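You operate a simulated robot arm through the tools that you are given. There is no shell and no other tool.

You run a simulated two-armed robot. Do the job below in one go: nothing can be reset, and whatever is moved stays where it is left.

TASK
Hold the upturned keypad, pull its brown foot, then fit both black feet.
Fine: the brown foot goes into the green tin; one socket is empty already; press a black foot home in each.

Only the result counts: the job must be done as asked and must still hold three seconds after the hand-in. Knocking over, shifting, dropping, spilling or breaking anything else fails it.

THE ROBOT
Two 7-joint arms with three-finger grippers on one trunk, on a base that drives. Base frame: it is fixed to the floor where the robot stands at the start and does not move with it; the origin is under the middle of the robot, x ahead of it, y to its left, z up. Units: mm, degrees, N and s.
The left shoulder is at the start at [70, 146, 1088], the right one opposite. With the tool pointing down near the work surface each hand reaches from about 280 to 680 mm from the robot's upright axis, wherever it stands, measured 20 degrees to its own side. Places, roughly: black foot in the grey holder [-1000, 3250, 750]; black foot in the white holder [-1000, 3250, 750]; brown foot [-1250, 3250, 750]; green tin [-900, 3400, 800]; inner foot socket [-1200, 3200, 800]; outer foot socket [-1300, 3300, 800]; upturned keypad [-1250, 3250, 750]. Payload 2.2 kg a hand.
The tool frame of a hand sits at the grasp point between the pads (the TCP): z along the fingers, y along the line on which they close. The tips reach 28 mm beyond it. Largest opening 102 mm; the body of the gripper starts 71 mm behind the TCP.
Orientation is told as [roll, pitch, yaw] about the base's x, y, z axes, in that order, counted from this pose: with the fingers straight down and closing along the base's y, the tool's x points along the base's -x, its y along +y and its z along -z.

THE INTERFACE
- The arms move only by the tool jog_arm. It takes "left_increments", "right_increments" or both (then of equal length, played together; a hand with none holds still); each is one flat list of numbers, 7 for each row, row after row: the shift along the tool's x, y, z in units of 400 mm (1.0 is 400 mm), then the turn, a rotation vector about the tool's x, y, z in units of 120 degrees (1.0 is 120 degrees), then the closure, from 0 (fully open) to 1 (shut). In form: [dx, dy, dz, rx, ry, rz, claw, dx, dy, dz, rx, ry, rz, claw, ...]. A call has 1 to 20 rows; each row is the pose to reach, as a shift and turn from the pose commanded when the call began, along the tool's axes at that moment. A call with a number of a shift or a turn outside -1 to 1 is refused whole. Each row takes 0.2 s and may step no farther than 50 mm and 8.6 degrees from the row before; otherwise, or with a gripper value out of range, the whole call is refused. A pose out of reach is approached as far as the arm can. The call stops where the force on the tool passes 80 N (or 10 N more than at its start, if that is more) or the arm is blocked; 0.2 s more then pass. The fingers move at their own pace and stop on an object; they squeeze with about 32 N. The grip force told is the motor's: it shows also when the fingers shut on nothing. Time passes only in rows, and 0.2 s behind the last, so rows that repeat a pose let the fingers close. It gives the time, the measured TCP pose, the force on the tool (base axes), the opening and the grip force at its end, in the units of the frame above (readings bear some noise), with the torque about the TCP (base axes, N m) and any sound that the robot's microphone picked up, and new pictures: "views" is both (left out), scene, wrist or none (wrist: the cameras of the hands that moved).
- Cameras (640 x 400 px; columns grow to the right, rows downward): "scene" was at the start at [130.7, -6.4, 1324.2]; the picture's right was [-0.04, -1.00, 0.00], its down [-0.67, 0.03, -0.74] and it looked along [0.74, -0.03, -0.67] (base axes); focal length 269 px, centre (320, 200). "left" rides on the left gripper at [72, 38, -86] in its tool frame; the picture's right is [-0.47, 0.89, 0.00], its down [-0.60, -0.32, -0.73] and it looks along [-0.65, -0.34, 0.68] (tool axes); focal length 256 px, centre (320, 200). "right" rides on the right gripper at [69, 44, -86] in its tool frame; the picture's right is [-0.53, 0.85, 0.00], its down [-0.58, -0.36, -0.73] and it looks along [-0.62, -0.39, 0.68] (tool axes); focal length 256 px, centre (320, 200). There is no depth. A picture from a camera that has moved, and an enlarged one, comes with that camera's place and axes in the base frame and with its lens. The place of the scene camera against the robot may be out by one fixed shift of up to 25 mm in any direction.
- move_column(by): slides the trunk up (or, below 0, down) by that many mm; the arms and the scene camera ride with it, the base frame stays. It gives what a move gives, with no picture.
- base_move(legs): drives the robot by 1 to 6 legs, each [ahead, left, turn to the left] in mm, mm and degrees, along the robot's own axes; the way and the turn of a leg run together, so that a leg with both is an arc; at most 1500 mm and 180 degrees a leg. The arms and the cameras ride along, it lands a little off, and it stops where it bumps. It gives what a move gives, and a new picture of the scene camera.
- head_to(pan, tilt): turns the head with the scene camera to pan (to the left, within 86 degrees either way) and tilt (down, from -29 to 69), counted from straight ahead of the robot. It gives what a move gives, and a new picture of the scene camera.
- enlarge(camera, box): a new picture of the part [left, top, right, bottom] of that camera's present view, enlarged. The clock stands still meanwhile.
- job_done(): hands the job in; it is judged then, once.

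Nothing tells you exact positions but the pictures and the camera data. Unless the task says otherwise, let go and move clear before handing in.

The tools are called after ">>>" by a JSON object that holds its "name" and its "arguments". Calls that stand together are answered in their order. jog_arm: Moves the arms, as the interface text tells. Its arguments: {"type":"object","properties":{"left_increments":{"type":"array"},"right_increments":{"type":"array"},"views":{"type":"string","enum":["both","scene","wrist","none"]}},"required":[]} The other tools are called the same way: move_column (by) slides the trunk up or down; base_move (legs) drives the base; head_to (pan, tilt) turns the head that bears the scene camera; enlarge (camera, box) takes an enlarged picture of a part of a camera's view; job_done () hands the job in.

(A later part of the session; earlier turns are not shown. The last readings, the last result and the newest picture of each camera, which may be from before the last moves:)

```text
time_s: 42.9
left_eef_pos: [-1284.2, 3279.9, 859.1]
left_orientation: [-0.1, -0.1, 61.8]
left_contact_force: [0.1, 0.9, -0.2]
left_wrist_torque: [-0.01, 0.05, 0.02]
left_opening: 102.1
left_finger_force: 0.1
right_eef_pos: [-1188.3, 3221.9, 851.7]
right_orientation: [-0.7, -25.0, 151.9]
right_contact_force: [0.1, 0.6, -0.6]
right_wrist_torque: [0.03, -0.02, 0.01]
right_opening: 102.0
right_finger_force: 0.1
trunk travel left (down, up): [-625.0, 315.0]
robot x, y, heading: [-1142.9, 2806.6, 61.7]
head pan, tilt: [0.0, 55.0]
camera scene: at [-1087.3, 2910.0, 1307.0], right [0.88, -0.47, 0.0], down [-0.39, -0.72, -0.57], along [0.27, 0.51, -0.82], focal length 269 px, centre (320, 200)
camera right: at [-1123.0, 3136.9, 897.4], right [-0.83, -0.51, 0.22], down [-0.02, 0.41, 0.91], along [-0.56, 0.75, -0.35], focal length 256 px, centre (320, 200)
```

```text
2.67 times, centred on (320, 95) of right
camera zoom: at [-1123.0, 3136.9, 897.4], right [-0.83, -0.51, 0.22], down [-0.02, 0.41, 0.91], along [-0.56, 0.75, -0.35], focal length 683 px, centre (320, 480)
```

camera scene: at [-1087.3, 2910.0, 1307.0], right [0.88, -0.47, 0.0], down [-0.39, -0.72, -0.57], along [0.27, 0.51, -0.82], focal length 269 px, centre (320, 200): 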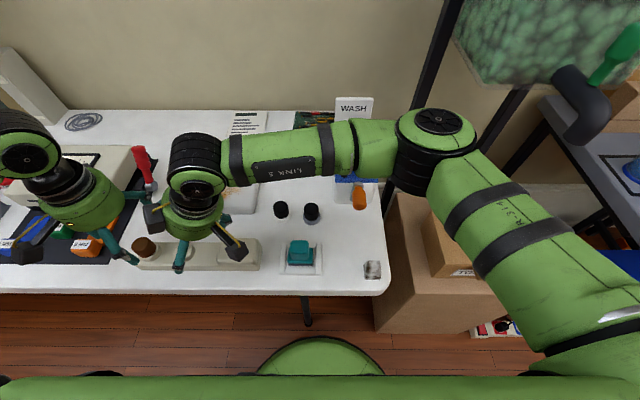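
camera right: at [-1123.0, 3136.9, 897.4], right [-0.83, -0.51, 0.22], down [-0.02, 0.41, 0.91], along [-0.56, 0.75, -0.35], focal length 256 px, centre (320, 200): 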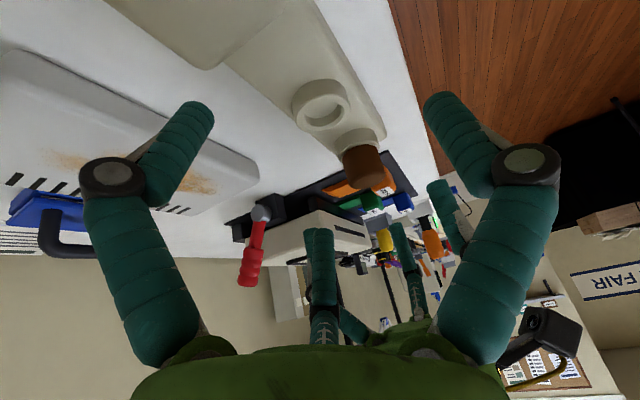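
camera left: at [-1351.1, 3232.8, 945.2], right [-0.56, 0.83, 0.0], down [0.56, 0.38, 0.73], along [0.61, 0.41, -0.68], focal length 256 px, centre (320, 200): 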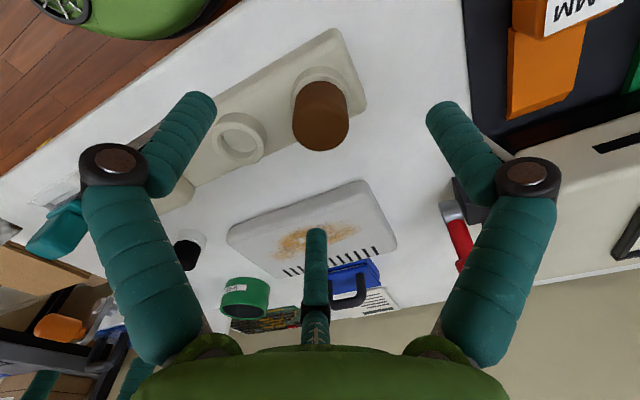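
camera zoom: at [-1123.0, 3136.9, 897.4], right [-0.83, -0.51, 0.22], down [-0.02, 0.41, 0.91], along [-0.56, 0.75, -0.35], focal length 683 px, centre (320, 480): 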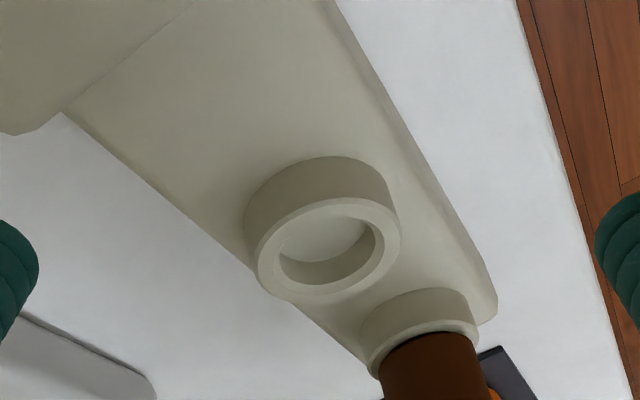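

The plate is 54 mm deep and sits 2.3 mm toward me from the right hand's centre. I correct that and lower the right hand until its fingers straddle the plate, tips just above the bench.

>>> {"name": "jog_arm", "arguments": {"right_increments": [0.02, 0.0058, 0.042, 0, 0, 0, 0, 0.04, 0.0058, 0.085, 0, 0, 0, 0, 0.0592, 0.0058, 0.1268, 0, 0, 0, 0, 0.0592, 0.0058, 0.1268, 0, 0, 0, 0], "views": "both"}}

>>> {"name": "enlarge", "arguments": {"camera": "scene", "box": [60, 150, 300, 300]}}

>>> {"name": "enlarge", "arguments": {"camera": "right", "box": [160, 0, 480, 200]}}

```text
time_s: 43.9
left_eef_pos: [-1283.2, 3278.9, 859.2]
left_orientation: [-0.1, -0.2, 61.9]
left_contact_force: [-0.2, -0.9, 0.4]
left_wrist_torque: [-0.03, 0.03, 0.0]
left_opening: 102.2
left_finger_force: 0.1
right_eef_pos: [-1190.2, 3220.4, 794.8]
right_orientation: [-0.7, -25.2, 151.7]
right_contact_force: [0.2, 1.3, 6.8]
right_wrist_torque: [0.0, -0.18, 0.11]
right_opening: 95.6
right_finger_force: 0.0
trunk travel left (down, up): [-625.0, 315.0]
robot x, y, heading: [-1144.6, 2803.8, 61.9]
head pan, tilt: [0.0, 55.0]
camera scene: at [-1087.7, 2909.3, 1307.0], right [0.88, -0.47, 0.0], down [-0.39, -0.72, -0.57], along [0.27, 0.51, -0.82], focal length 269 px, centre (320, 200)
camera right: at [-1123.6, 3134.7, 841.6], right [-0.83, -0.52, 0.22], down [-0.02, 0.41, 0.91], along [-0.56, 0.75, -0.35], focal length 256 px, centre (320, 200)
```

scene: 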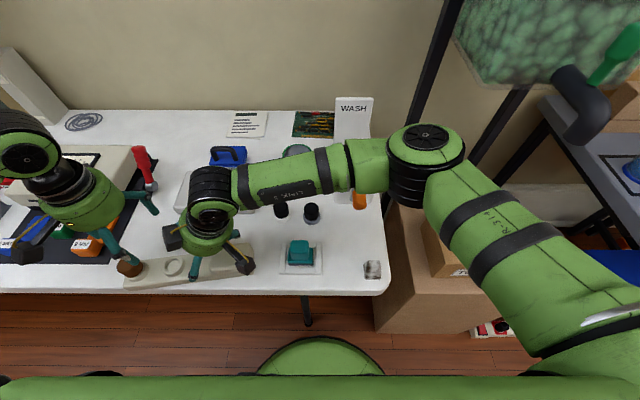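
right: 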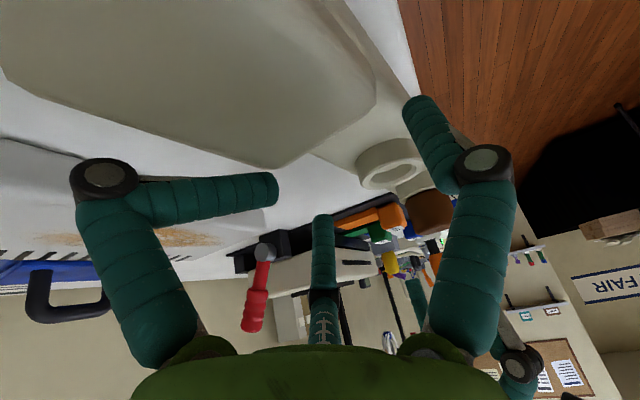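

```text
2.67 times, centred on (180, 225) of scene
camera zoom: at [-1087.7, 2909.3, 1307.0], right [0.88, -0.47, 0.0], down [-0.39, -0.72, -0.57], along [0.27, 0.51, -0.82], focal length 716 px, centre (693, 133)
```

zoom: 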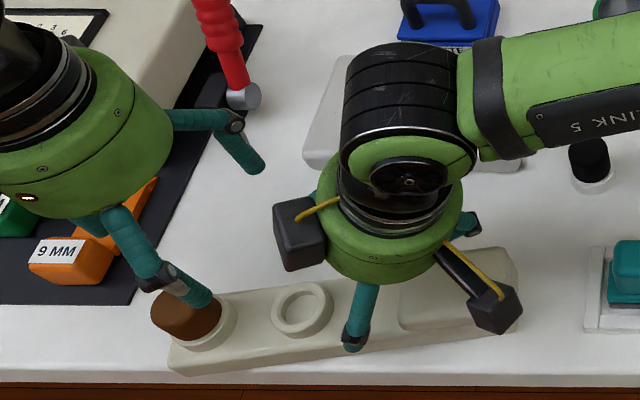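

```text
2.00 times, centred on (320, 100) of right
camera zoom: at [-1123.6, 3134.7, 841.6], right [-0.83, -0.52, 0.22], down [-0.02, 0.41, 0.91], along [-0.56, 0.75, -0.35], focal length 512 px, centre (320, 400)
```

zoom: 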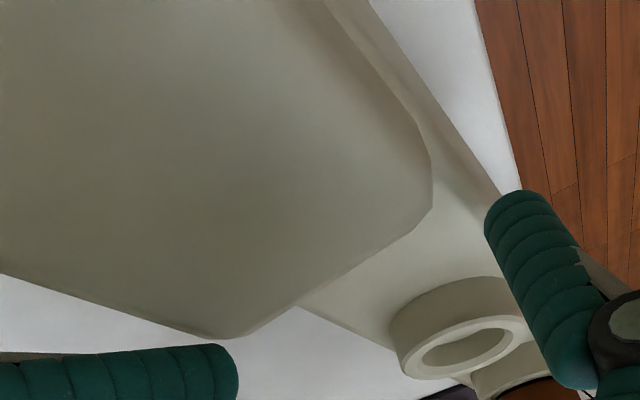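

A back finger of the right hand touched the keypad and turned it: the hand's back fingers stand out diagonally, lower on the leaning side than I reckoned. I lift the right hand straight back up and look afresh.

>>> {"name": "jog_arm", "arguments": {"right_increments": [-0.02, 0, -0.042, 0, 0, 0, 0, -0.04, 0, -0.085, 0, 0, 0, 0, -0.0592, 0, -0.1268, 0, 0, 0, 0, -0.0592, 0, -0.1268, 0, 0, 0, 0], "views": "both"}}

>>> {"name": "enlarge", "arguments": {"camera": "scene", "box": [60, 150, 300, 300]}}

>>> {"name": "enlarge", "arguments": {"camera": "left", "box": [160, 0, 480, 200]}}

```text
time_s: 44.9
left_eef_pos: [-1283.8, 3279.1, 859.3]
left_orientation: [-0.1, 0.0, 61.8]
left_contact_force: [0.2, -0.2, 0.5]
left_wrist_torque: [-0.02, 0.0, -0.02]
left_opening: 102.0
left_finger_force: 0.1
right_eef_pos: [-1189.4, 3221.3, 849.6]
right_orientation: [-0.7, -25.0, 151.7]
right_contact_force: [-0.2, -0.3, -0.9]
right_wrist_torque: [0.02, 0.03, -0.05]
right_opening: 102.2
right_finger_force: 0.0
trunk travel left (down, up): [-625.0, 315.0]
robot x, y, heading: [-1143.9, 2806.9, 61.8]
head pan, tilt: [0.0, 55.0]
camera scene: at [-1087.8, 2910.4, 1307.0], right [0.88, -0.47, 0.0], down [-0.39, -0.72, -0.57], along [0.27, 0.51, -0.82], focal length 269 px, centre (320, 200)
camera right: at [-1123.2, 3135.7, 897.5], right [-0.83, -0.51, 0.22], down [-0.02, 0.41, 0.91], along [-0.56, 0.75, -0.35], focal length 256 px, centre (320, 200)
```

scene: 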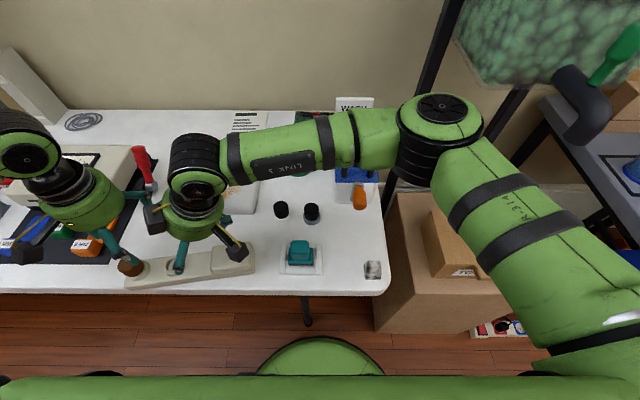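
right: 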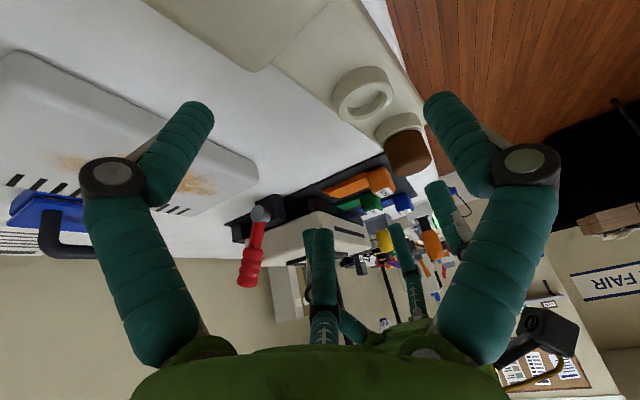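

```text
2.67 times, centred on (180, 225) of scene
camera zoom: at [-1087.8, 2910.4, 1307.0], right [0.88, -0.47, 0.0], down [-0.39, -0.72, -0.57], along [0.27, 0.51, -0.82], focal length 716 px, centre (693, 133)
```

zoom: 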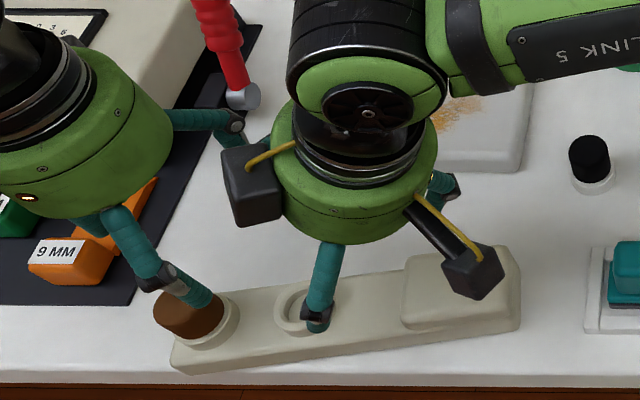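

```text
2.00 times, centred on (320, 100) of left
camera zoom: at [-1351.1, 3232.9, 945.3], right [-0.56, 0.83, 0.0], down [0.56, 0.38, 0.73], along [0.61, 0.41, -0.68], focal length 512 px, centre (320, 400)
```

zoom: 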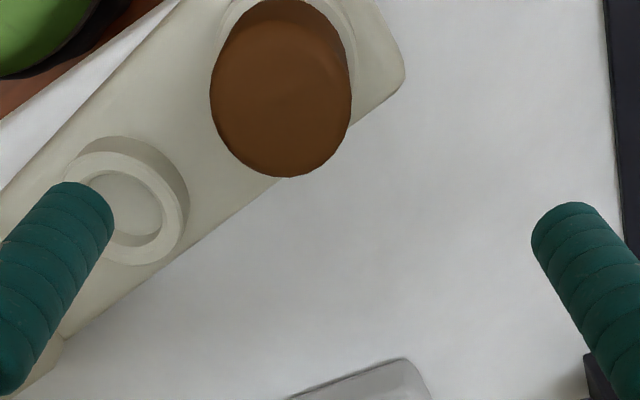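

The keypad has turned about 7.5° and its left end came about 40 mm toward me; it still lies wholly on the bench. Instead of gripping it, I shall hold it down with the right hand's shut fingertips on the plate between the inner ring and the block. I shut that hand first and move it over the spot.

>>> {"name": "jog_arm", "arguments": {"right_increments": [0, 0, -0.025, 0, 0, 0, 0.5, 0, 0, -0.05, 0, 0, 0, 1, 0, 0.03, -0.02, 0, 0, 0, 1, 0, 0.061, 0, 0, 0, 0, 1, 0.01, 0.061, 0.037, 0, 0, 0, 1, 0.019, 0.061, 0.074, 0, 0, 0, 1, 0.019, 0.061, 0.074, 0, 0, 0, 1], "views": "both"}}

>>> {"name": "enlarge", "arguments": {"camera": "right", "box": [160, 0, 480, 200]}}

>>> {"name": "enlarge", "arguments": {"camera": "scene", "box": [60, 150, 300, 300]}}

>>> {"name": "enlarge", "arguments": {"camera": "left", "box": [0, 0, 640, 400]}}

```text
time_s: 46.5
left_eef_pos: [-1283.5, 3278.7, 860.2]
left_orientation: [-0.2, 0.0, 61.8]
left_contact_force: [0.3, 0.2, 0.9]
left_wrist_torque: [0.04, 0.01, 0.0]
left_opening: 101.8
left_finger_force: 0.1
right_eef_pos: [-1205.9, 3203.4, 821.2]
right_orientation: [-0.7, -25.1, 151.7]
right_contact_force: [0.8, -0.1, 0.2]
right_wrist_torque: [0.04, -0.02, 0.01]
right_opening: 2.1
right_finger_force: 31.7
trunk travel left (down, up): [-625.0, 315.0]
robot x, y, heading: [-1145.4, 2806.4, 61.9]
head pan, tilt: [0.0, 55.0]
camera scene: at [-1087.8, 2910.2, 1307.0], right [0.88, -0.47, 0.0], down [-0.39, -0.72, -0.57], along [0.27, 0.51, -0.82], focal length 269 px, centre (320, 200)
camera right: at [-1140.5, 3116.9, 867.7], right [-0.83, -0.51, 0.22], down [-0.02, 0.41, 0.91], along [-0.56, 0.75, -0.35], focal length 256 px, centre (320, 200)
```

scene: 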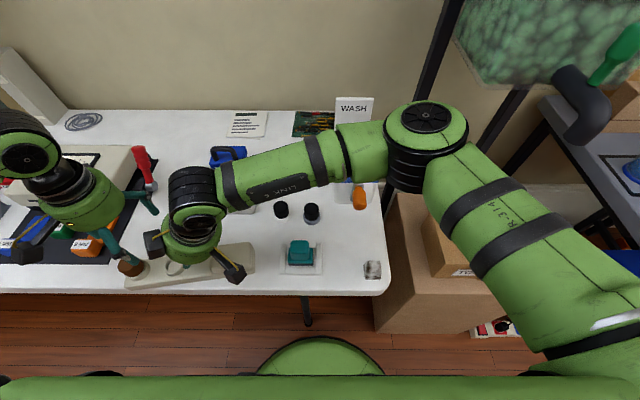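
right: 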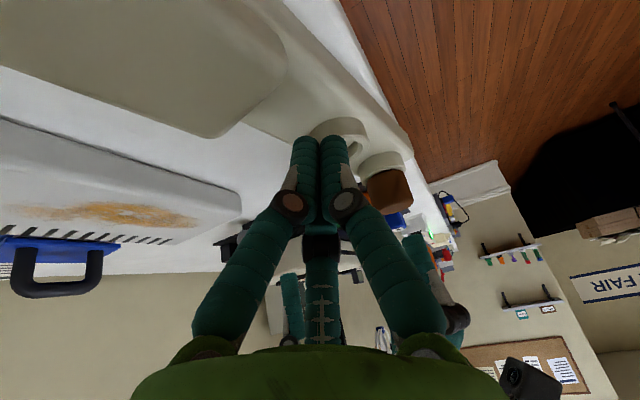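

```text
2.00 times, centred on (320, 100) of right
camera zoom: at [-1140.5, 3116.9, 867.7], right [-0.83, -0.51, 0.22], down [-0.02, 0.41, 0.91], along [-0.56, 0.75, -0.35], focal length 512 px, centre (320, 400)
```

zoom: 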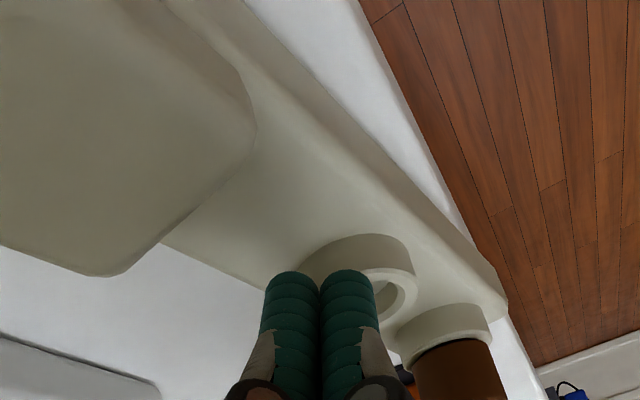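

```text
2.67 times, centred on (180, 225) of scene
camera zoom: at [-1087.8, 2910.2, 1307.0], right [0.88, -0.47, 0.0], down [-0.39, -0.72, -0.57], along [0.27, 0.51, -0.82], focal length 716 px, centre (693, 133)
```

zoom: 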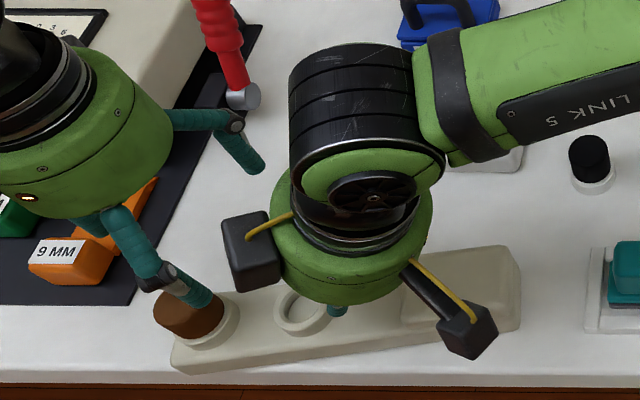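

```text
1.00 times, centred on (320, 200) of left (not enlarged: the box is as wide or as high as the picture)
camera zoom: at [-1351.1, 3232.7, 945.4], right [-0.56, 0.83, 0.0], down [0.56, 0.38, 0.73], along [0.61, 0.41, -0.68], focal length 256 px, centre (320, 200)
```

zoom: 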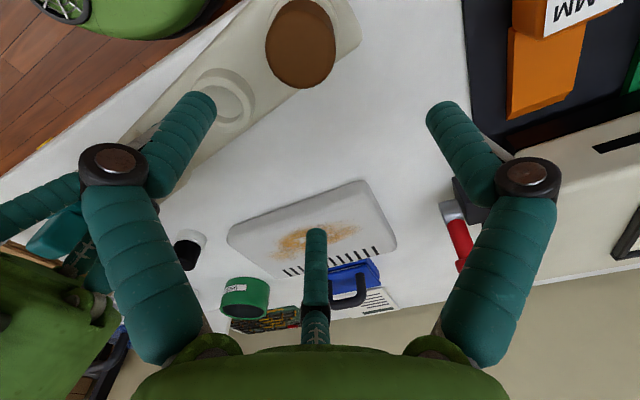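

The shut right hand hovers near the plate, slightly close to the inner ring. Before pressing, I raise it a little and put the left hand down around the brown foot, so that I can slide the keypad's left end back from the bench edge.

>>> {"name": "jog_arm", "arguments": {"left_increments": [0.0516, 0.0142, 0, 0, 0, 0, 0, 0.1033, 0.0285, 0, 0, 0, 0, 0, 0.1033, 0.0285, 0.04, 0, 0, 0, 0, 0.1033, 0.0285, 0.08, 0, 0, 0, 0, 0.1033, 0.0285, 0.08, 0, 0, 0, 0], "right_increments": [-0.0159, 0, -0.034, 0, 0, 0, 1, -0.0317, 0, -0.068, 0, 0, 0, 1, -0.0317, 0, -0.068, 0, 0, 0, 1, -0.0317, 0, -0.068, 0, 0, 0, 1, -0.0317, 0, -0.068, 0, 0, 0, 1], "views": "both"}}

>>> {"name": "enlarge", "arguments": {"camera": "left", "box": [160, 20, 480, 220]}}

>>> {"name": "enlarge", "arguments": {"camera": "scene", "box": [40, 170, 280, 320]}}

```text
time_s: 47.7
left_eef_pos: [-1313.5, 3247.9, 827.2]
left_orientation: [-0.1, 0.0, 61.8]
left_contact_force: [-0.5, 0.7, 0.4]
left_wrist_torque: [-0.02, 0.03, -0.02]
left_opening: 101.7
left_finger_force: 0.0
right_eef_pos: [-1206.3, 3203.1, 849.8]
right_orientation: [-0.8, -25.0, 151.9]
right_contact_force: [-0.3, -0.6, -0.1]
right_wrist_torque: [0.02, -0.05, -0.03]
right_opening: 2.2
right_finger_force: 30.9
trunk travel left (down, up): [-625.0, 315.0]
robot x, y, heading: [-1143.8, 2804.1, 61.9]
head pan, tilt: [0.0, 55.0]
camera scene: at [-1087.8, 2910.2, 1307.0], right [0.88, -0.47, 0.0], down [-0.39, -0.72, -0.57], along [0.27, 0.51, -0.82], focal length 269 px, centre (320, 200)
camera right: at [-1140.7, 3118.1, 896.9], right [-0.83, -0.51, 0.22], down [-0.02, 0.41, 0.91], along [-0.56, 0.75, -0.35], focal length 256 px, centre (320, 200)
camera left: at [-1379.9, 3202.4, 913.5], right [-0.56, 0.83, 0.0], down [0.56, 0.38, 0.73], along [0.61, 0.41, -0.68], focal length 256 px, centre (320, 200)
```

scene: 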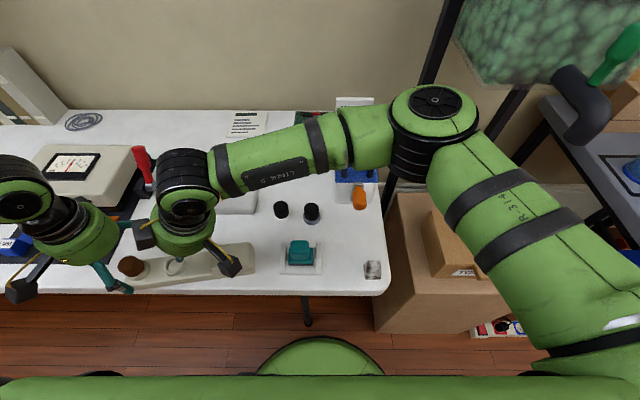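
right: 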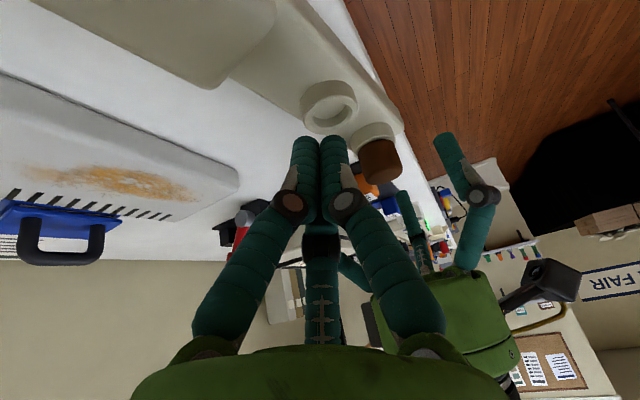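
left: 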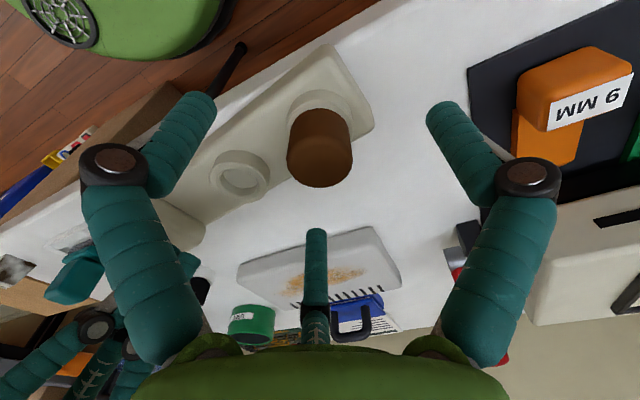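

```text
2.00 times, centred on (320, 120) of left
camera zoom: at [-1379.9, 3202.4, 913.5], right [-0.56, 0.83, 0.0], down [0.56, 0.38, 0.73], along [0.61, 0.41, -0.68], focal length 512 px, centre (320, 360)
```

zoom: 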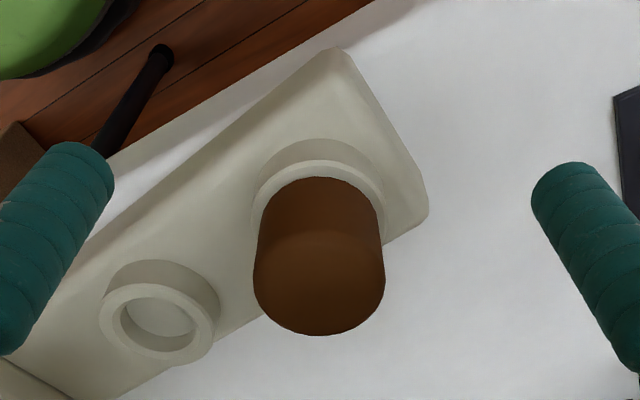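

```text
2.67 times, centred on (160, 245) of scene
camera zoom: at [-1087.8, 2910.2, 1307.0], right [0.88, -0.47, 0.0], down [-0.39, -0.72, -0.57], along [0.27, 0.51, -0.82], focal length 716 px, centre (747, 80)
```

zoom: 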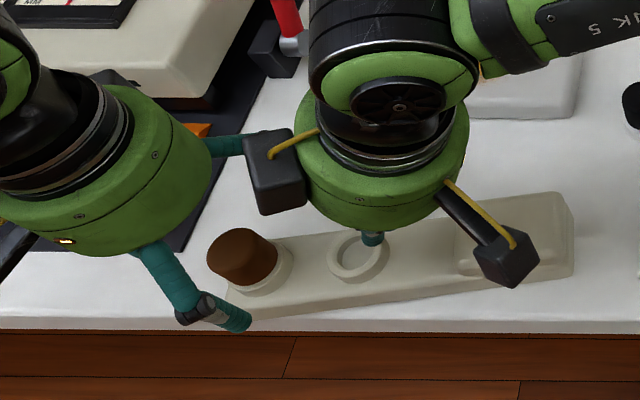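

The brown foot is centred under the left hand. I lower 7 mm and close on it.

>>> {"name": "jog_arm", "arguments": {"left_increments": [-0.002, -0.002, 0.0175, 0, 0, 0, 0, -0.002, -0.002, 0.0175, 0, 0, 0, 0.6, -0.002, -0.002, 0.0175, 0, 0, 0, 1, -0.002, -0.002, 0.0175, 0, 0, 0, 1, -0.002, -0.002, 0.0175, 0, 0, 0, 1], "views": "wrist"}}

>>> {"name": "enlarge", "arguments": {"camera": "left", "box": [160, 20, 480, 220]}}

>>> {"name": "enlarge", "arguments": {"camera": "scene", "box": [40, 170, 280, 320]}}

```text
time_s: 48.9
left_eef_pos: [-1312.6, 3249.2, 819.9]
left_orientation: [0.0, -0.1, 61.8]
left_contact_force: [-1.7, 2.3, 5.2]
left_wrist_torque: [0.02, 0.06, 0.05]
left_opening: 31.4
left_finger_force: 32.1
right_eef_pos: [-1207.1, 3204.0, 850.0]
right_orientation: [-0.7, -25.1, 151.9]
right_contact_force: [-0.1, 0.5, 0.9]
right_wrist_torque: [0.02, -0.01, 0.01]
right_opening: 2.0
right_finger_force: 31.4
trunk travel left (down, up): [-625.0, 315.0]
robot x, y, heading: [-1142.9, 2800.8, 62.1]
head pan, tilt: [0.0, 55.0]
camera left: at [-1379.1, 3202.4, 906.4], right [-0.56, 0.83, 0.0], down [0.56, 0.38, 0.73], along [0.61, 0.41, -0.68], focal length 256 px, centre (320, 200)
```

left: 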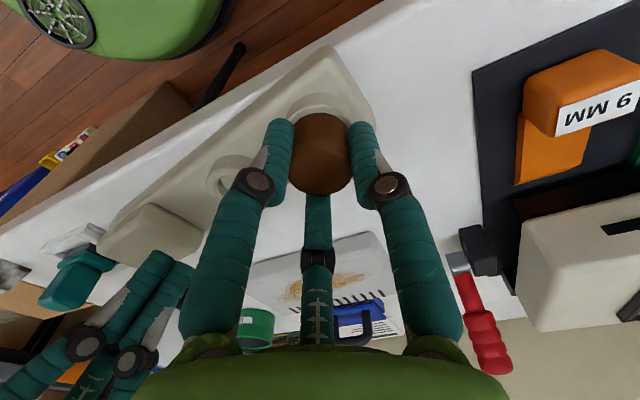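

```text
2.00 times, centred on (320, 120) of left
camera zoom: at [-1379.1, 3202.4, 906.4], right [-0.56, 0.83, 0.0], down [0.56, 0.38, 0.73], along [0.61, 0.41, -0.68], focal length 512 px, centre (320, 360)
```

zoom: 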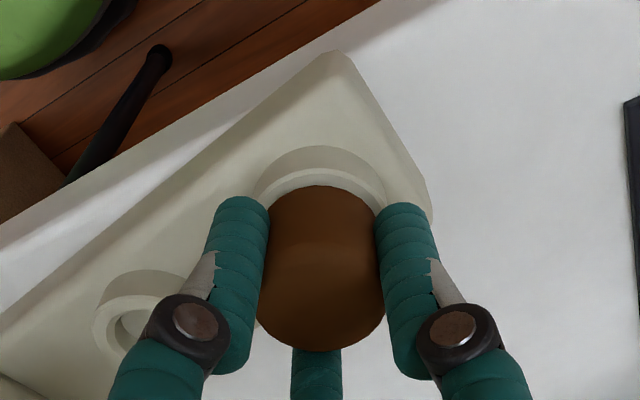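

```text
2.67 times, centred on (160, 245) of scene
camera zoom: at [-1087.8, 2909.8, 1307.1], right [0.88, -0.47, 0.0], down [-0.39, -0.72, -0.57], along [0.27, 0.51, -0.82], focal length 716 px, centre (747, 80)
```

zoom: 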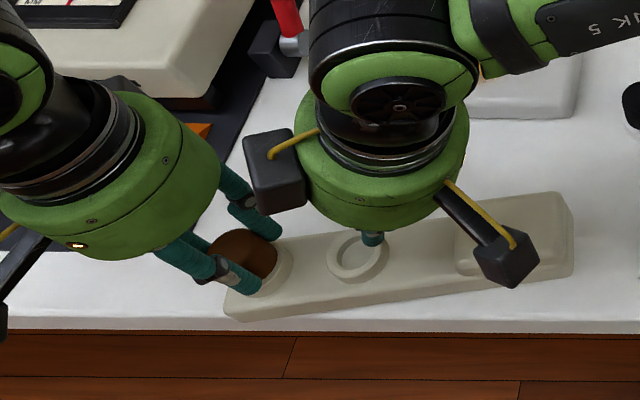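

The foot is gripped (opening 31.4). I slide it, and with it the keypad's left end, about 25 mm away from the bench edge.

>>> {"name": "jog_arm", "arguments": {"left_increments": [-0.016, 0, 0, 0, 0, 0, 1, -0.032, 0, 0, 0, 0, 0, 1, -0.048, 0, 0, 0, 0, 0, 1, -0.0625, 0, 0, 0, 0, 0, 1, -0.0625, 0, 0, 0, 0, 0, 1], "views": "both"}}

>>> {"name": "enlarge", "arguments": {"camera": "scene", "box": [40, 170, 280, 320]}}

```text
time_s: 50.1
left_eef_pos: [-1300.1, 3270.2, 819.0]
left_orientation: [-0.1, -0.1, 61.7]
left_contact_force: [0.0, -0.6, 1.1]
left_wrist_torque: [-0.02, 0.0, 0.02]
left_opening: 31.4
left_finger_force: 32.1
right_eef_pos: [-1206.4, 3204.0, 849.2]
right_orientation: [-0.7, -25.1, 151.8]
right_contact_force: [0.6, -0.7, 0.0]
right_wrist_torque: [0.03, 0.01, 0.0]
right_opening: 2.2
right_finger_force: 31.4
trunk travel left (down, up): [-625.0, 315.0]
robot x, y, heading: [-1142.0, 2808.1, 61.8]
head pan, tilt: [0.0, 55.0]
camera scene: at [-1087.8, 2909.9, 1307.0], right [0.88, -0.47, 0.0], down [-0.39, -0.72, -0.57], along [0.27, 0.51, -0.82], focal length 269 px, centre (320, 200)
camera left: at [-1366.5, 3224.0, 906.4], right [-0.56, 0.83, 0.0], down [0.56, 0.38, 0.73], along [0.61, 0.41, -0.68], focal length 256 px, centre (320, 200)
```

scene: 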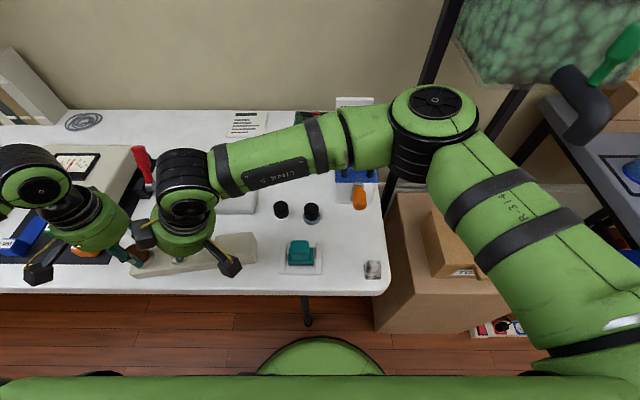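
left: 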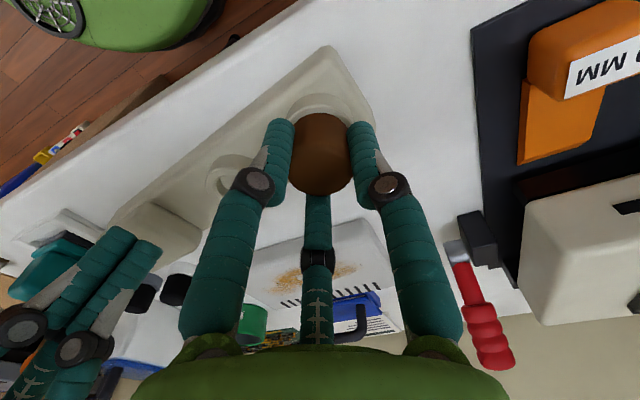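

```text
2.67 times, centred on (160, 245) of scene
camera zoom: at [-1087.8, 2909.9, 1307.0], right [0.88, -0.47, 0.0], down [-0.39, -0.72, -0.57], along [0.27, 0.51, -0.82], focal length 716 px, centre (747, 80)
```

zoom: 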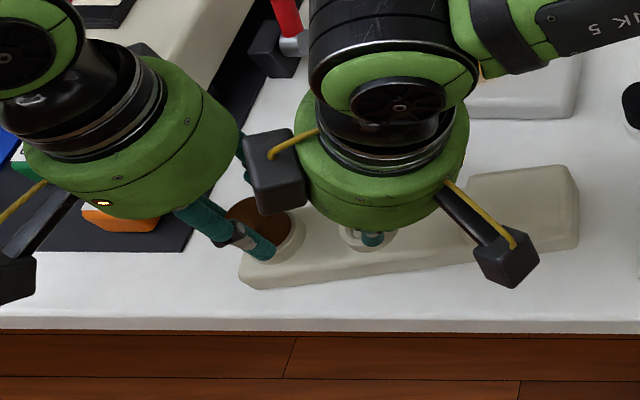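

The keypad slid 22 mm away from the edge with its angle unchanged. Now I bring the right hand's shut fingertips over the plate between the inner ring and the block and lower to just above it.

>>> {"name": "jog_arm", "arguments": {"right_increments": [0.0204, -0.0625, -0.0095, 0, 0, 0, 1, 0.0415, -0.0625, 0.0358, 0, 0, 0, 1, 0.0616, -0.0625, 0.0788, 0, 0, 0, 1, 0.0616, -0.0625, 0.0788, 0, 0, 0, 1], "views": "both"}}

>>> {"name": "enlarge", "arguments": {"camera": "scene", "box": [80, 190, 280, 310]}}

>>> {"name": "enlarge", "arguments": {"camera": "right", "box": [160, 0, 480, 200]}}

```text
time_s: 51.1
left_eef_pos: [-1299.8, 3269.7, 819.1]
left_orientation: [-0.1, 0.1, 61.8]
left_contact_force: [-0.7, -0.1, 0.1]
left_wrist_torque: [0.04, 0.01, 0.1]
left_opening: 31.5
left_finger_force: 32.2
right_eef_pos: [-1184.6, 3222.4, 811.4]
right_orientation: [-0.7, -25.0, 151.8]
right_contact_force: [0.1, 0.0, -0.2]
right_wrist_torque: [-0.02, -0.02, 0.02]
right_opening: 2.2
right_finger_force: 31.0
trunk travel left (down, up): [-625.0, 315.0]
robot x, y, heading: [-1140.8, 2807.3, 61.7]
head pan, tilt: [0.0, 55.0]
camera scene: at [-1088.0, 2910.3, 1307.0], right [0.88, -0.47, 0.0], down [-0.39, -0.72, -0.57], along [0.27, 0.51, -0.82], focal length 269 px, centre (320, 200)
camera right: at [-1119.2, 3135.9, 858.6], right [-0.83, -0.51, 0.22], down [-0.02, 0.41, 0.91], along [-0.56, 0.75, -0.35], focal length 256 px, centre (320, 200)
```

scene: 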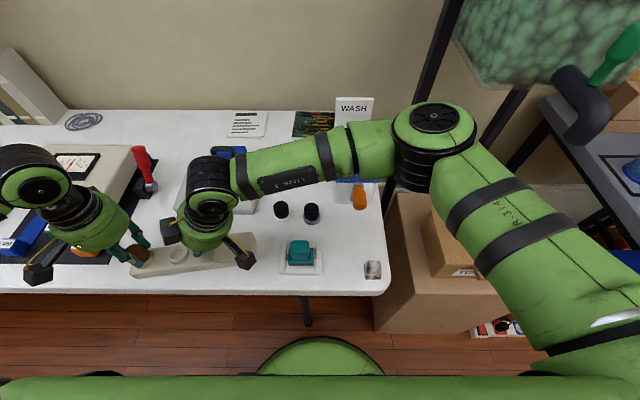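
right: 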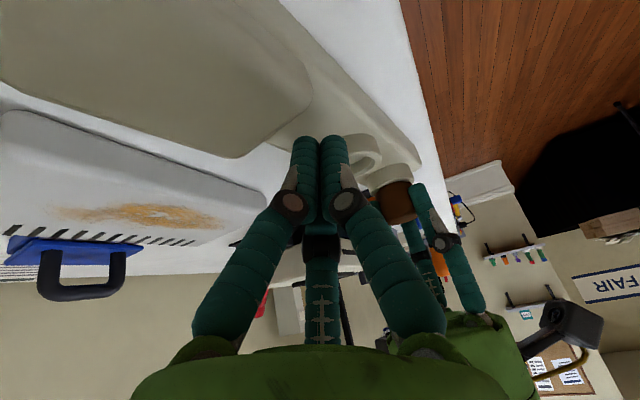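

```text
3.20 times, centred on (180, 250) of scene
camera zoom: at [-1088.0, 2910.3, 1307.0], right [0.88, -0.47, 0.0], down [-0.39, -0.72, -0.57], along [0.27, 0.51, -0.82], focal length 860 px, centre (768, 40)
```

zoom: 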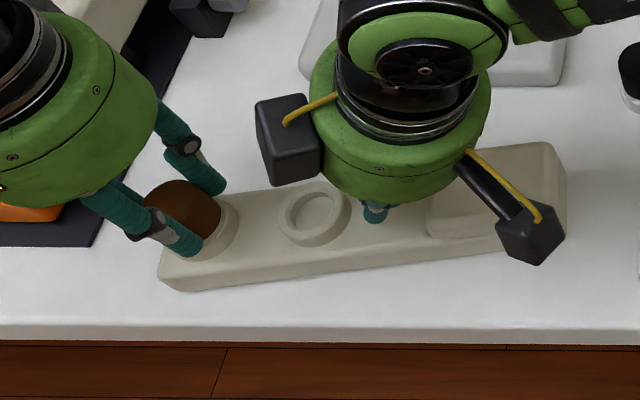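

```text
2.00 times, centred on (320, 100) of right
camera zoom: at [-1119.2, 3135.9, 858.6], right [-0.83, -0.51, 0.22], down [-0.02, 0.41, 0.91], along [-0.56, 0.75, -0.35], focal length 512 px, centre (320, 400)
```

zoom: 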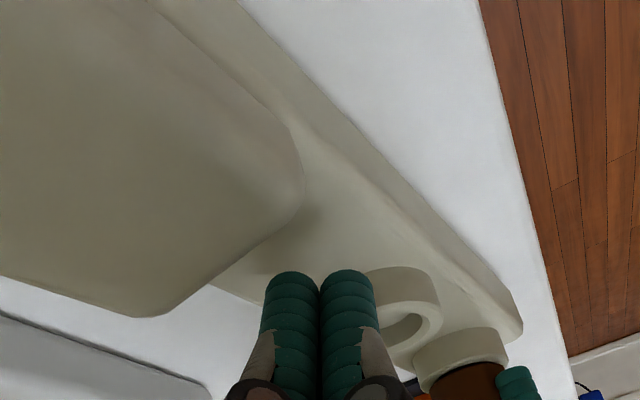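

The shut fingertips are close above the plate, clear of ring and block. I lower in small steps and watch the force.

>>> {"name": "jog_arm", "arguments": {"right_increments": [0.0021, 0, 0.0045, 0, 0, 0, 1, 0.0042, 0, 0.0091, 0, 0, 0, 1, 0.0063, 0, 0.0136, 0, 0, 0, 1], "views": "none"}}

```text
time_s: 51.9
left_eef_pos: [-1300.3, 3270.4, 820.6]
left_orientation: [0.0, 0.0, 61.9]
left_contact_force: [0.1, 0.2, -0.4]
left_wrist_torque: [-0.03, 0.01, 0.12]
left_opening: 31.3
left_finger_force: 32.1
right_eef_pos: [-1184.7, 3221.5, 805.6]
right_orientation: [-0.6, -25.1, 151.8]
right_contact_force: [-0.1, -0.3, -0.2]
right_wrist_torque: [0.01, 0.01, -0.01]
right_opening: 2.3
right_finger_force: 31.5
trunk travel left (down, up): [-625.0, 315.0]
robot x, y, heading: [-1145.3, 2803.5, 62.1]
head pan, tilt: [0.0, 55.0]
```

>>> {"name": "jog_arm", "arguments": {"right_increments": [0.0011, 0, 0.0023, 0, 0, 0, 1, 0.0021, 0, 0.0045, 0, 0, 0, 1, 0.0032, 0, 0.0068, 0, 0, 0, 1, 0.0042, 0, 0.0091, 0, 0, 0, 1], "views": "none"}}

```text
time_s: 52.9
left_eef_pos: [-1299.3, 3270.7, 820.1]
left_orientation: [-0.1, 0.0, 61.9]
left_contact_force: [0.5, 0.5, 1.1]
left_wrist_torque: [0.01, 0.05, 0.12]
left_opening: 31.3
left_finger_force: 31.9
right_eef_pos: [-1186.0, 3221.3, 801.2]
right_orientation: [-0.7, -25.0, 151.8]
right_contact_force: [-0.2, 0.3, 0.5]
right_wrist_torque: [0.01, 0.0, -0.02]
right_opening: 1.9
right_finger_force: 31.2
trunk travel left (down, up): [-625.0, 315.0]
robot x, y, heading: [-1142.5, 2805.7, 61.8]
head pan, tilt: [0.0, 55.0]
```

No touch yet at TCP height 801; I go on in 1 mm steps.

>>> {"name": "jog_arm", "arguments": {"right_increments": [0.0011, 0, 0.0023, 0, 0, 0, 1, 0.0021, 0, 0.0045, 0, 0, 0, 1, 0.0032, 0, 0.0068, 0, 0, 0, 1, 0.0042, 0, 0.0091, 0, 0, 0, 1], "views": "both"}}

>>> {"name": "enlarge", "arguments": {"camera": "scene", "box": [120, 200, 280, 300]}}

```text
time_s: 53.9
left_eef_pos: [-1299.5, 3270.7, 820.8]
left_orientation: [0.0, 0.1, 62.0]
left_contact_force: [-1.5, 3.5, -5.8]
left_wrist_torque: [0.08, 0.0, 0.22]
left_opening: 31.4
left_finger_force: 31.9
right_eef_pos: [-1185.5, 3221.6, 798.9]
right_orientation: [-0.9, -25.2, 151.8]
right_contact_force: [3.1, -3.1, 13.5]
right_wrist_torque: [-0.08, -0.12, 0.06]
right_opening: 2.1
right_finger_force: 31.3
trunk travel left (down, up): [-625.0, 315.0]
robot x, y, heading: [-1141.2, 2805.1, 62.0]
head pan, tilt: [0.0, 55.0]
camera scene: at [-1087.8, 2909.6, 1307.2], right [0.88, -0.47, 0.0], down [-0.39, -0.72, -0.57], along [0.27, 0.51, -0.82], focal length 269 px, centre (320, 200)
camera right: at [-1120.1, 3135.3, 845.4], right [-0.83, -0.51, 0.22], down [-0.02, 0.41, 0.91], along [-0.56, 0.75, -0.35], focal length 256 px, centre (320, 200)
```

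scene: 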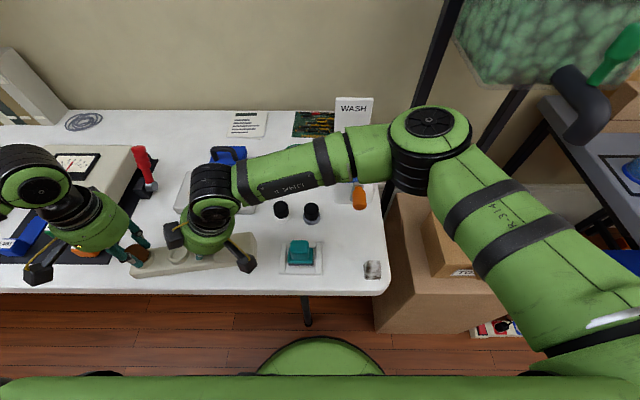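
right: 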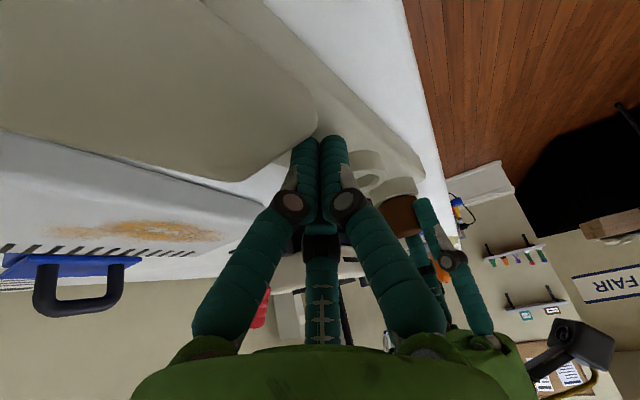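

```text
4.00 times, centred on (200, 250) of scene
camera zoom: at [-1087.8, 2909.6, 1307.2], right [0.88, -0.47, 0.0], down [-0.39, -0.72, -0.57], along [0.27, 0.51, -0.82], focal length 1075 px, centre (800, 0)
```

zoom: 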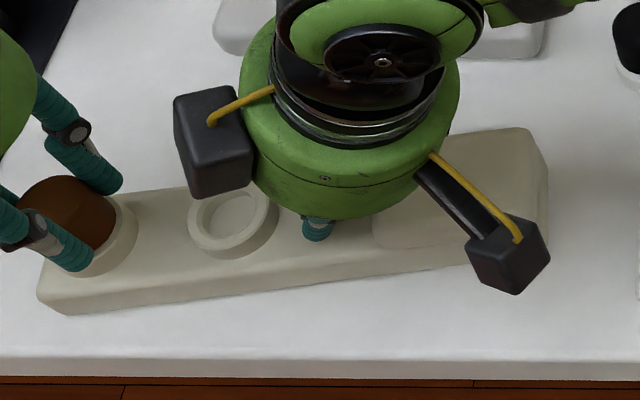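

The right fingertips press the plate with 13.5 N. I press further for about 45 N.

>>> {"name": "jog_arm", "arguments": {"right_increments": [0.0011, 0, 0.0023, 0, 0, 0, 1, 0.0021, 0, 0.0045, 0, 0, 0, 1, 0.0032, 0, 0.0068, 0, 0, 0, 1], "views": "none"}}

```text
time_s: 54.7
left_eef_pos: [-1299.6, 3271.1, 820.8]
left_orientation: [0.0, -0.2, 62.0]
left_contact_force: [-5.5, 6.5, -5.6]
left_wrist_torque: [0.08, 0.13, 0.22]
left_opening: 31.2
left_finger_force: 31.9
right_eef_pos: [-1185.9, 3221.5, 798.5]
right_orientation: [-1.0, -25.4, 151.9]
right_contact_force: [8.1, -2.3, 33.8]
right_wrist_torque: [0.07, -0.41, 0.27]
right_opening: 2.1
right_finger_force: 32.2
trunk travel left (down, up): [-625.0, 315.0]
robot x, y, heading: [-1141.6, 2805.3, 61.8]
head pan, tilt: [0.0, 55.0]
```

Pressing with 34 N now. I start pulling the brown foot straight up, 1 mm at a time.

>>> {"name": "jog_arm", "arguments": {"left_increments": [0, 0, -0.0025, 0, 0, 0, 1, 0, 0, -0.005, 0, 0, 0, 1, 0, 0, -0.0075, 0, 0, 0, 1, 0, 0, -0.01, 0, 0, 0, 1], "right_increments": [0.0005, 0, 0.001, 0, 0, 0, 1, 0.0011, 0, 0.0023, 0, 0, 0, 1, 0.0011, 0, 0.0023, 0, 0, 0, 1, 0.0011, 0, 0.0023, 0, 0, 0, 1], "views": "wrist"}}

>>> {"name": "enlarge", "arguments": {"camera": "left", "box": [160, 20, 480, 220]}}

```text
time_s: 55.7
left_eef_pos: [-1299.9, 3269.0, 825.8]
left_orientation: [0.0, -0.1, 61.9]
left_contact_force: [-5.9, 8.3, -6.7]
left_wrist_torque: [0.18, 0.24, 0.34]
left_opening: 31.5
left_finger_force: 32.0
right_eef_pos: [-1185.8, 3220.6, 796.8]
right_orientation: [-0.9, -25.6, 151.8]
right_contact_force: [10.3, 1.4, 38.2]
right_wrist_torque: [0.16, -0.46, 0.23]
right_opening: 2.0
right_finger_force: 31.9
trunk travel left (down, up): [-625.0, 315.0]
robot x, y, heading: [-1140.3, 2804.1, 62.1]
head pan, tilt: [0.0, 55.0]
camera right: at [-1120.4, 3134.4, 844.5], right [-0.83, -0.51, 0.22], down [-0.01, 0.41, 0.91], along [-0.56, 0.76, -0.34], focal length 256 px, centre (320, 200)
camera left: at [-1367.1, 3222.7, 911.5], right [-0.56, 0.83, 0.0], down [0.56, 0.38, 0.73], along [0.61, 0.41, -0.68], focal length 256 px, centre (320, 200)
```

right: 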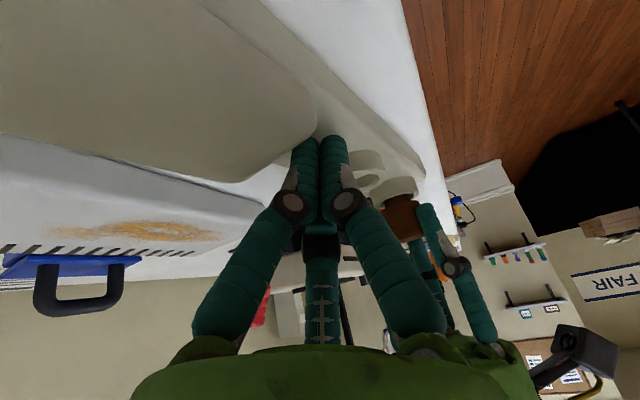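
left: 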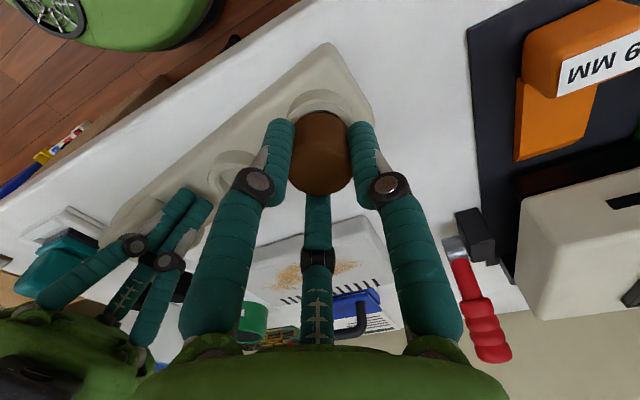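

```text
2.00 times, centred on (320, 120) of left
camera zoom: at [-1367.1, 3222.7, 911.5], right [-0.56, 0.83, 0.0], down [0.56, 0.38, 0.73], along [0.61, 0.41, -0.68], focal length 512 px, centre (320, 360)
```

zoom: 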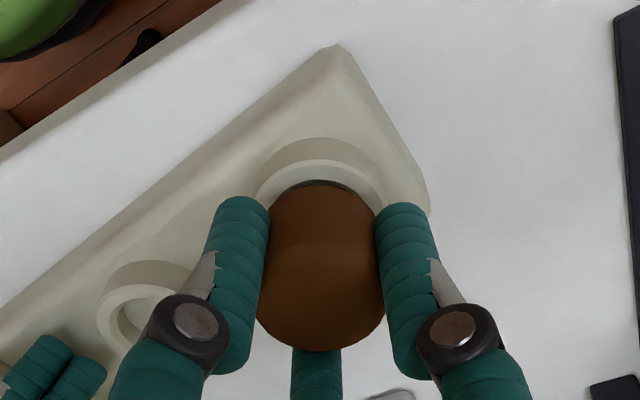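

The foot is coming out: a gap shows under it, with only about 7 N of pull. I keep lifting steadily.

>>> {"name": "jog_arm", "arguments": {"left_increments": [0, 0, -0.0075, 0, 0, 0, 1, 0, 0, -0.015, 0, 0, 0, 1, 0, 0, -0.0225, 0, 0, 0, 1, 0, 0, -0.03, 0, 0, 0, 1, 0, 0, -0.04, 0, 0, 0, 1, 0, 0, -0.05, 0, 0, 0, 1, 0, 0, -0.065, 0, 0, 0, 1, 0, 0, -0.08, 0, 0, 0, 1, 0, 0, -0.1, 0, 0, 0, 1], "views": "both"}}

>>> {"name": "enlarge", "arguments": {"camera": "left", "box": [160, 20, 480, 220]}}

>>> {"name": "enlarge", "arguments": {"camera": "scene", "box": [60, 190, 260, 310]}}

```text
time_s: 57.7
left_eef_pos: [-1299.9, 3269.2, 865.3]
left_orientation: [0.1, 0.0, 61.8]
left_contact_force: [0.9, -0.3, -0.6]
left_wrist_torque: [-0.01, -0.01, 0.02]
left_opening: 31.5
left_finger_force: 32.6
right_eef_pos: [-1186.8, 3219.4, 798.3]
right_orientation: [-0.9, -25.5, 151.8]
right_contact_force: [4.6, 8.7, 31.5]
right_wrist_torque: [0.31, -0.21, 0.01]
right_opening: 2.0
right_finger_force: 31.0
trunk travel left (down, up): [-625.0, 315.0]
robot x, y, heading: [-1143.6, 2808.7, 61.9]
head pan, tilt: [0.0, 55.0]
camera scene: at [-1086.8, 2908.1, 1307.2], right [0.88, -0.47, 0.0], down [-0.39, -0.72, -0.57], along [0.27, 0.51, -0.82], focal length 269 px, centre (320, 200)
camera left: at [-1366.5, 3221.9, 952.1], right [-0.56, 0.83, 0.0], down [0.56, 0.38, 0.73], along [0.61, 0.41, -0.68], focal length 256 px, centre (320, 200)
```

scene: 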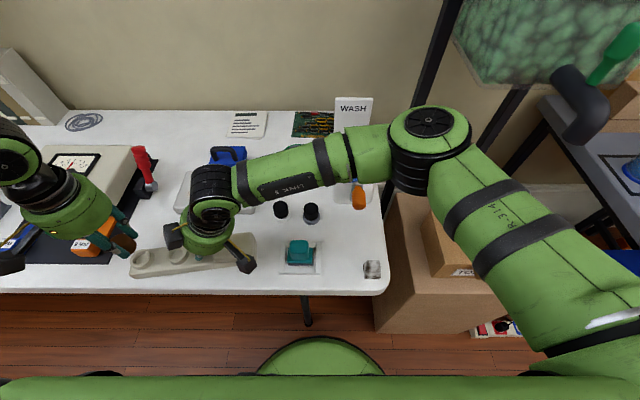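
left: 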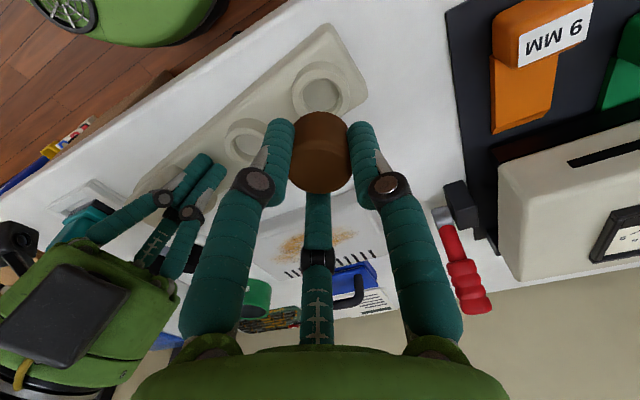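

```text
2.00 times, centred on (320, 120) of left
camera zoom: at [-1366.5, 3221.9, 952.1], right [-0.56, 0.83, 0.0], down [0.56, 0.38, 0.73], along [0.61, 0.41, -0.68], focal length 512 px, centre (320, 360)
```

zoom: 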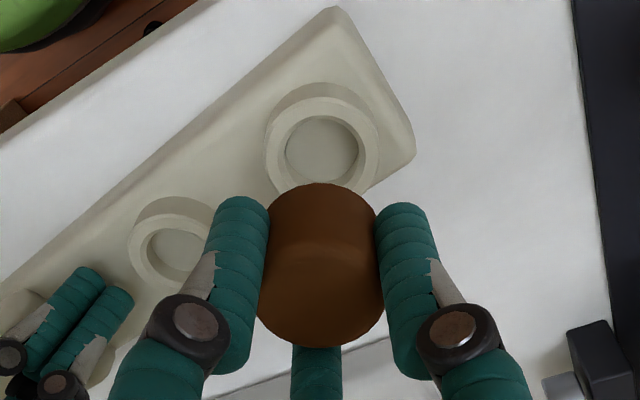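

```text
3.20 times, centred on (160, 250) of scene
camera zoom: at [-1086.8, 2908.1, 1307.2], right [0.88, -0.47, 0.0], down [-0.39, -0.72, -0.57], along [0.27, 0.51, -0.82], focal length 860 px, centre (832, 40)
```

zoom: 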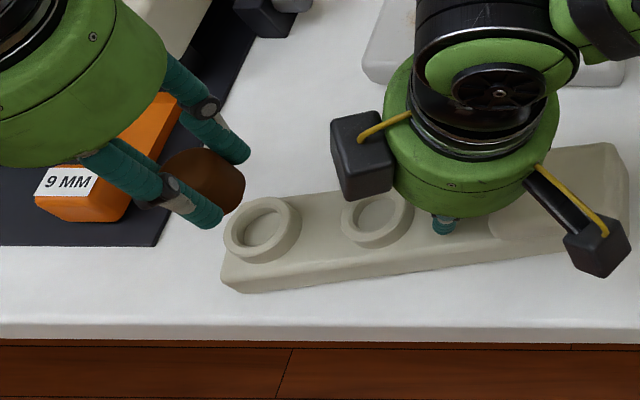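

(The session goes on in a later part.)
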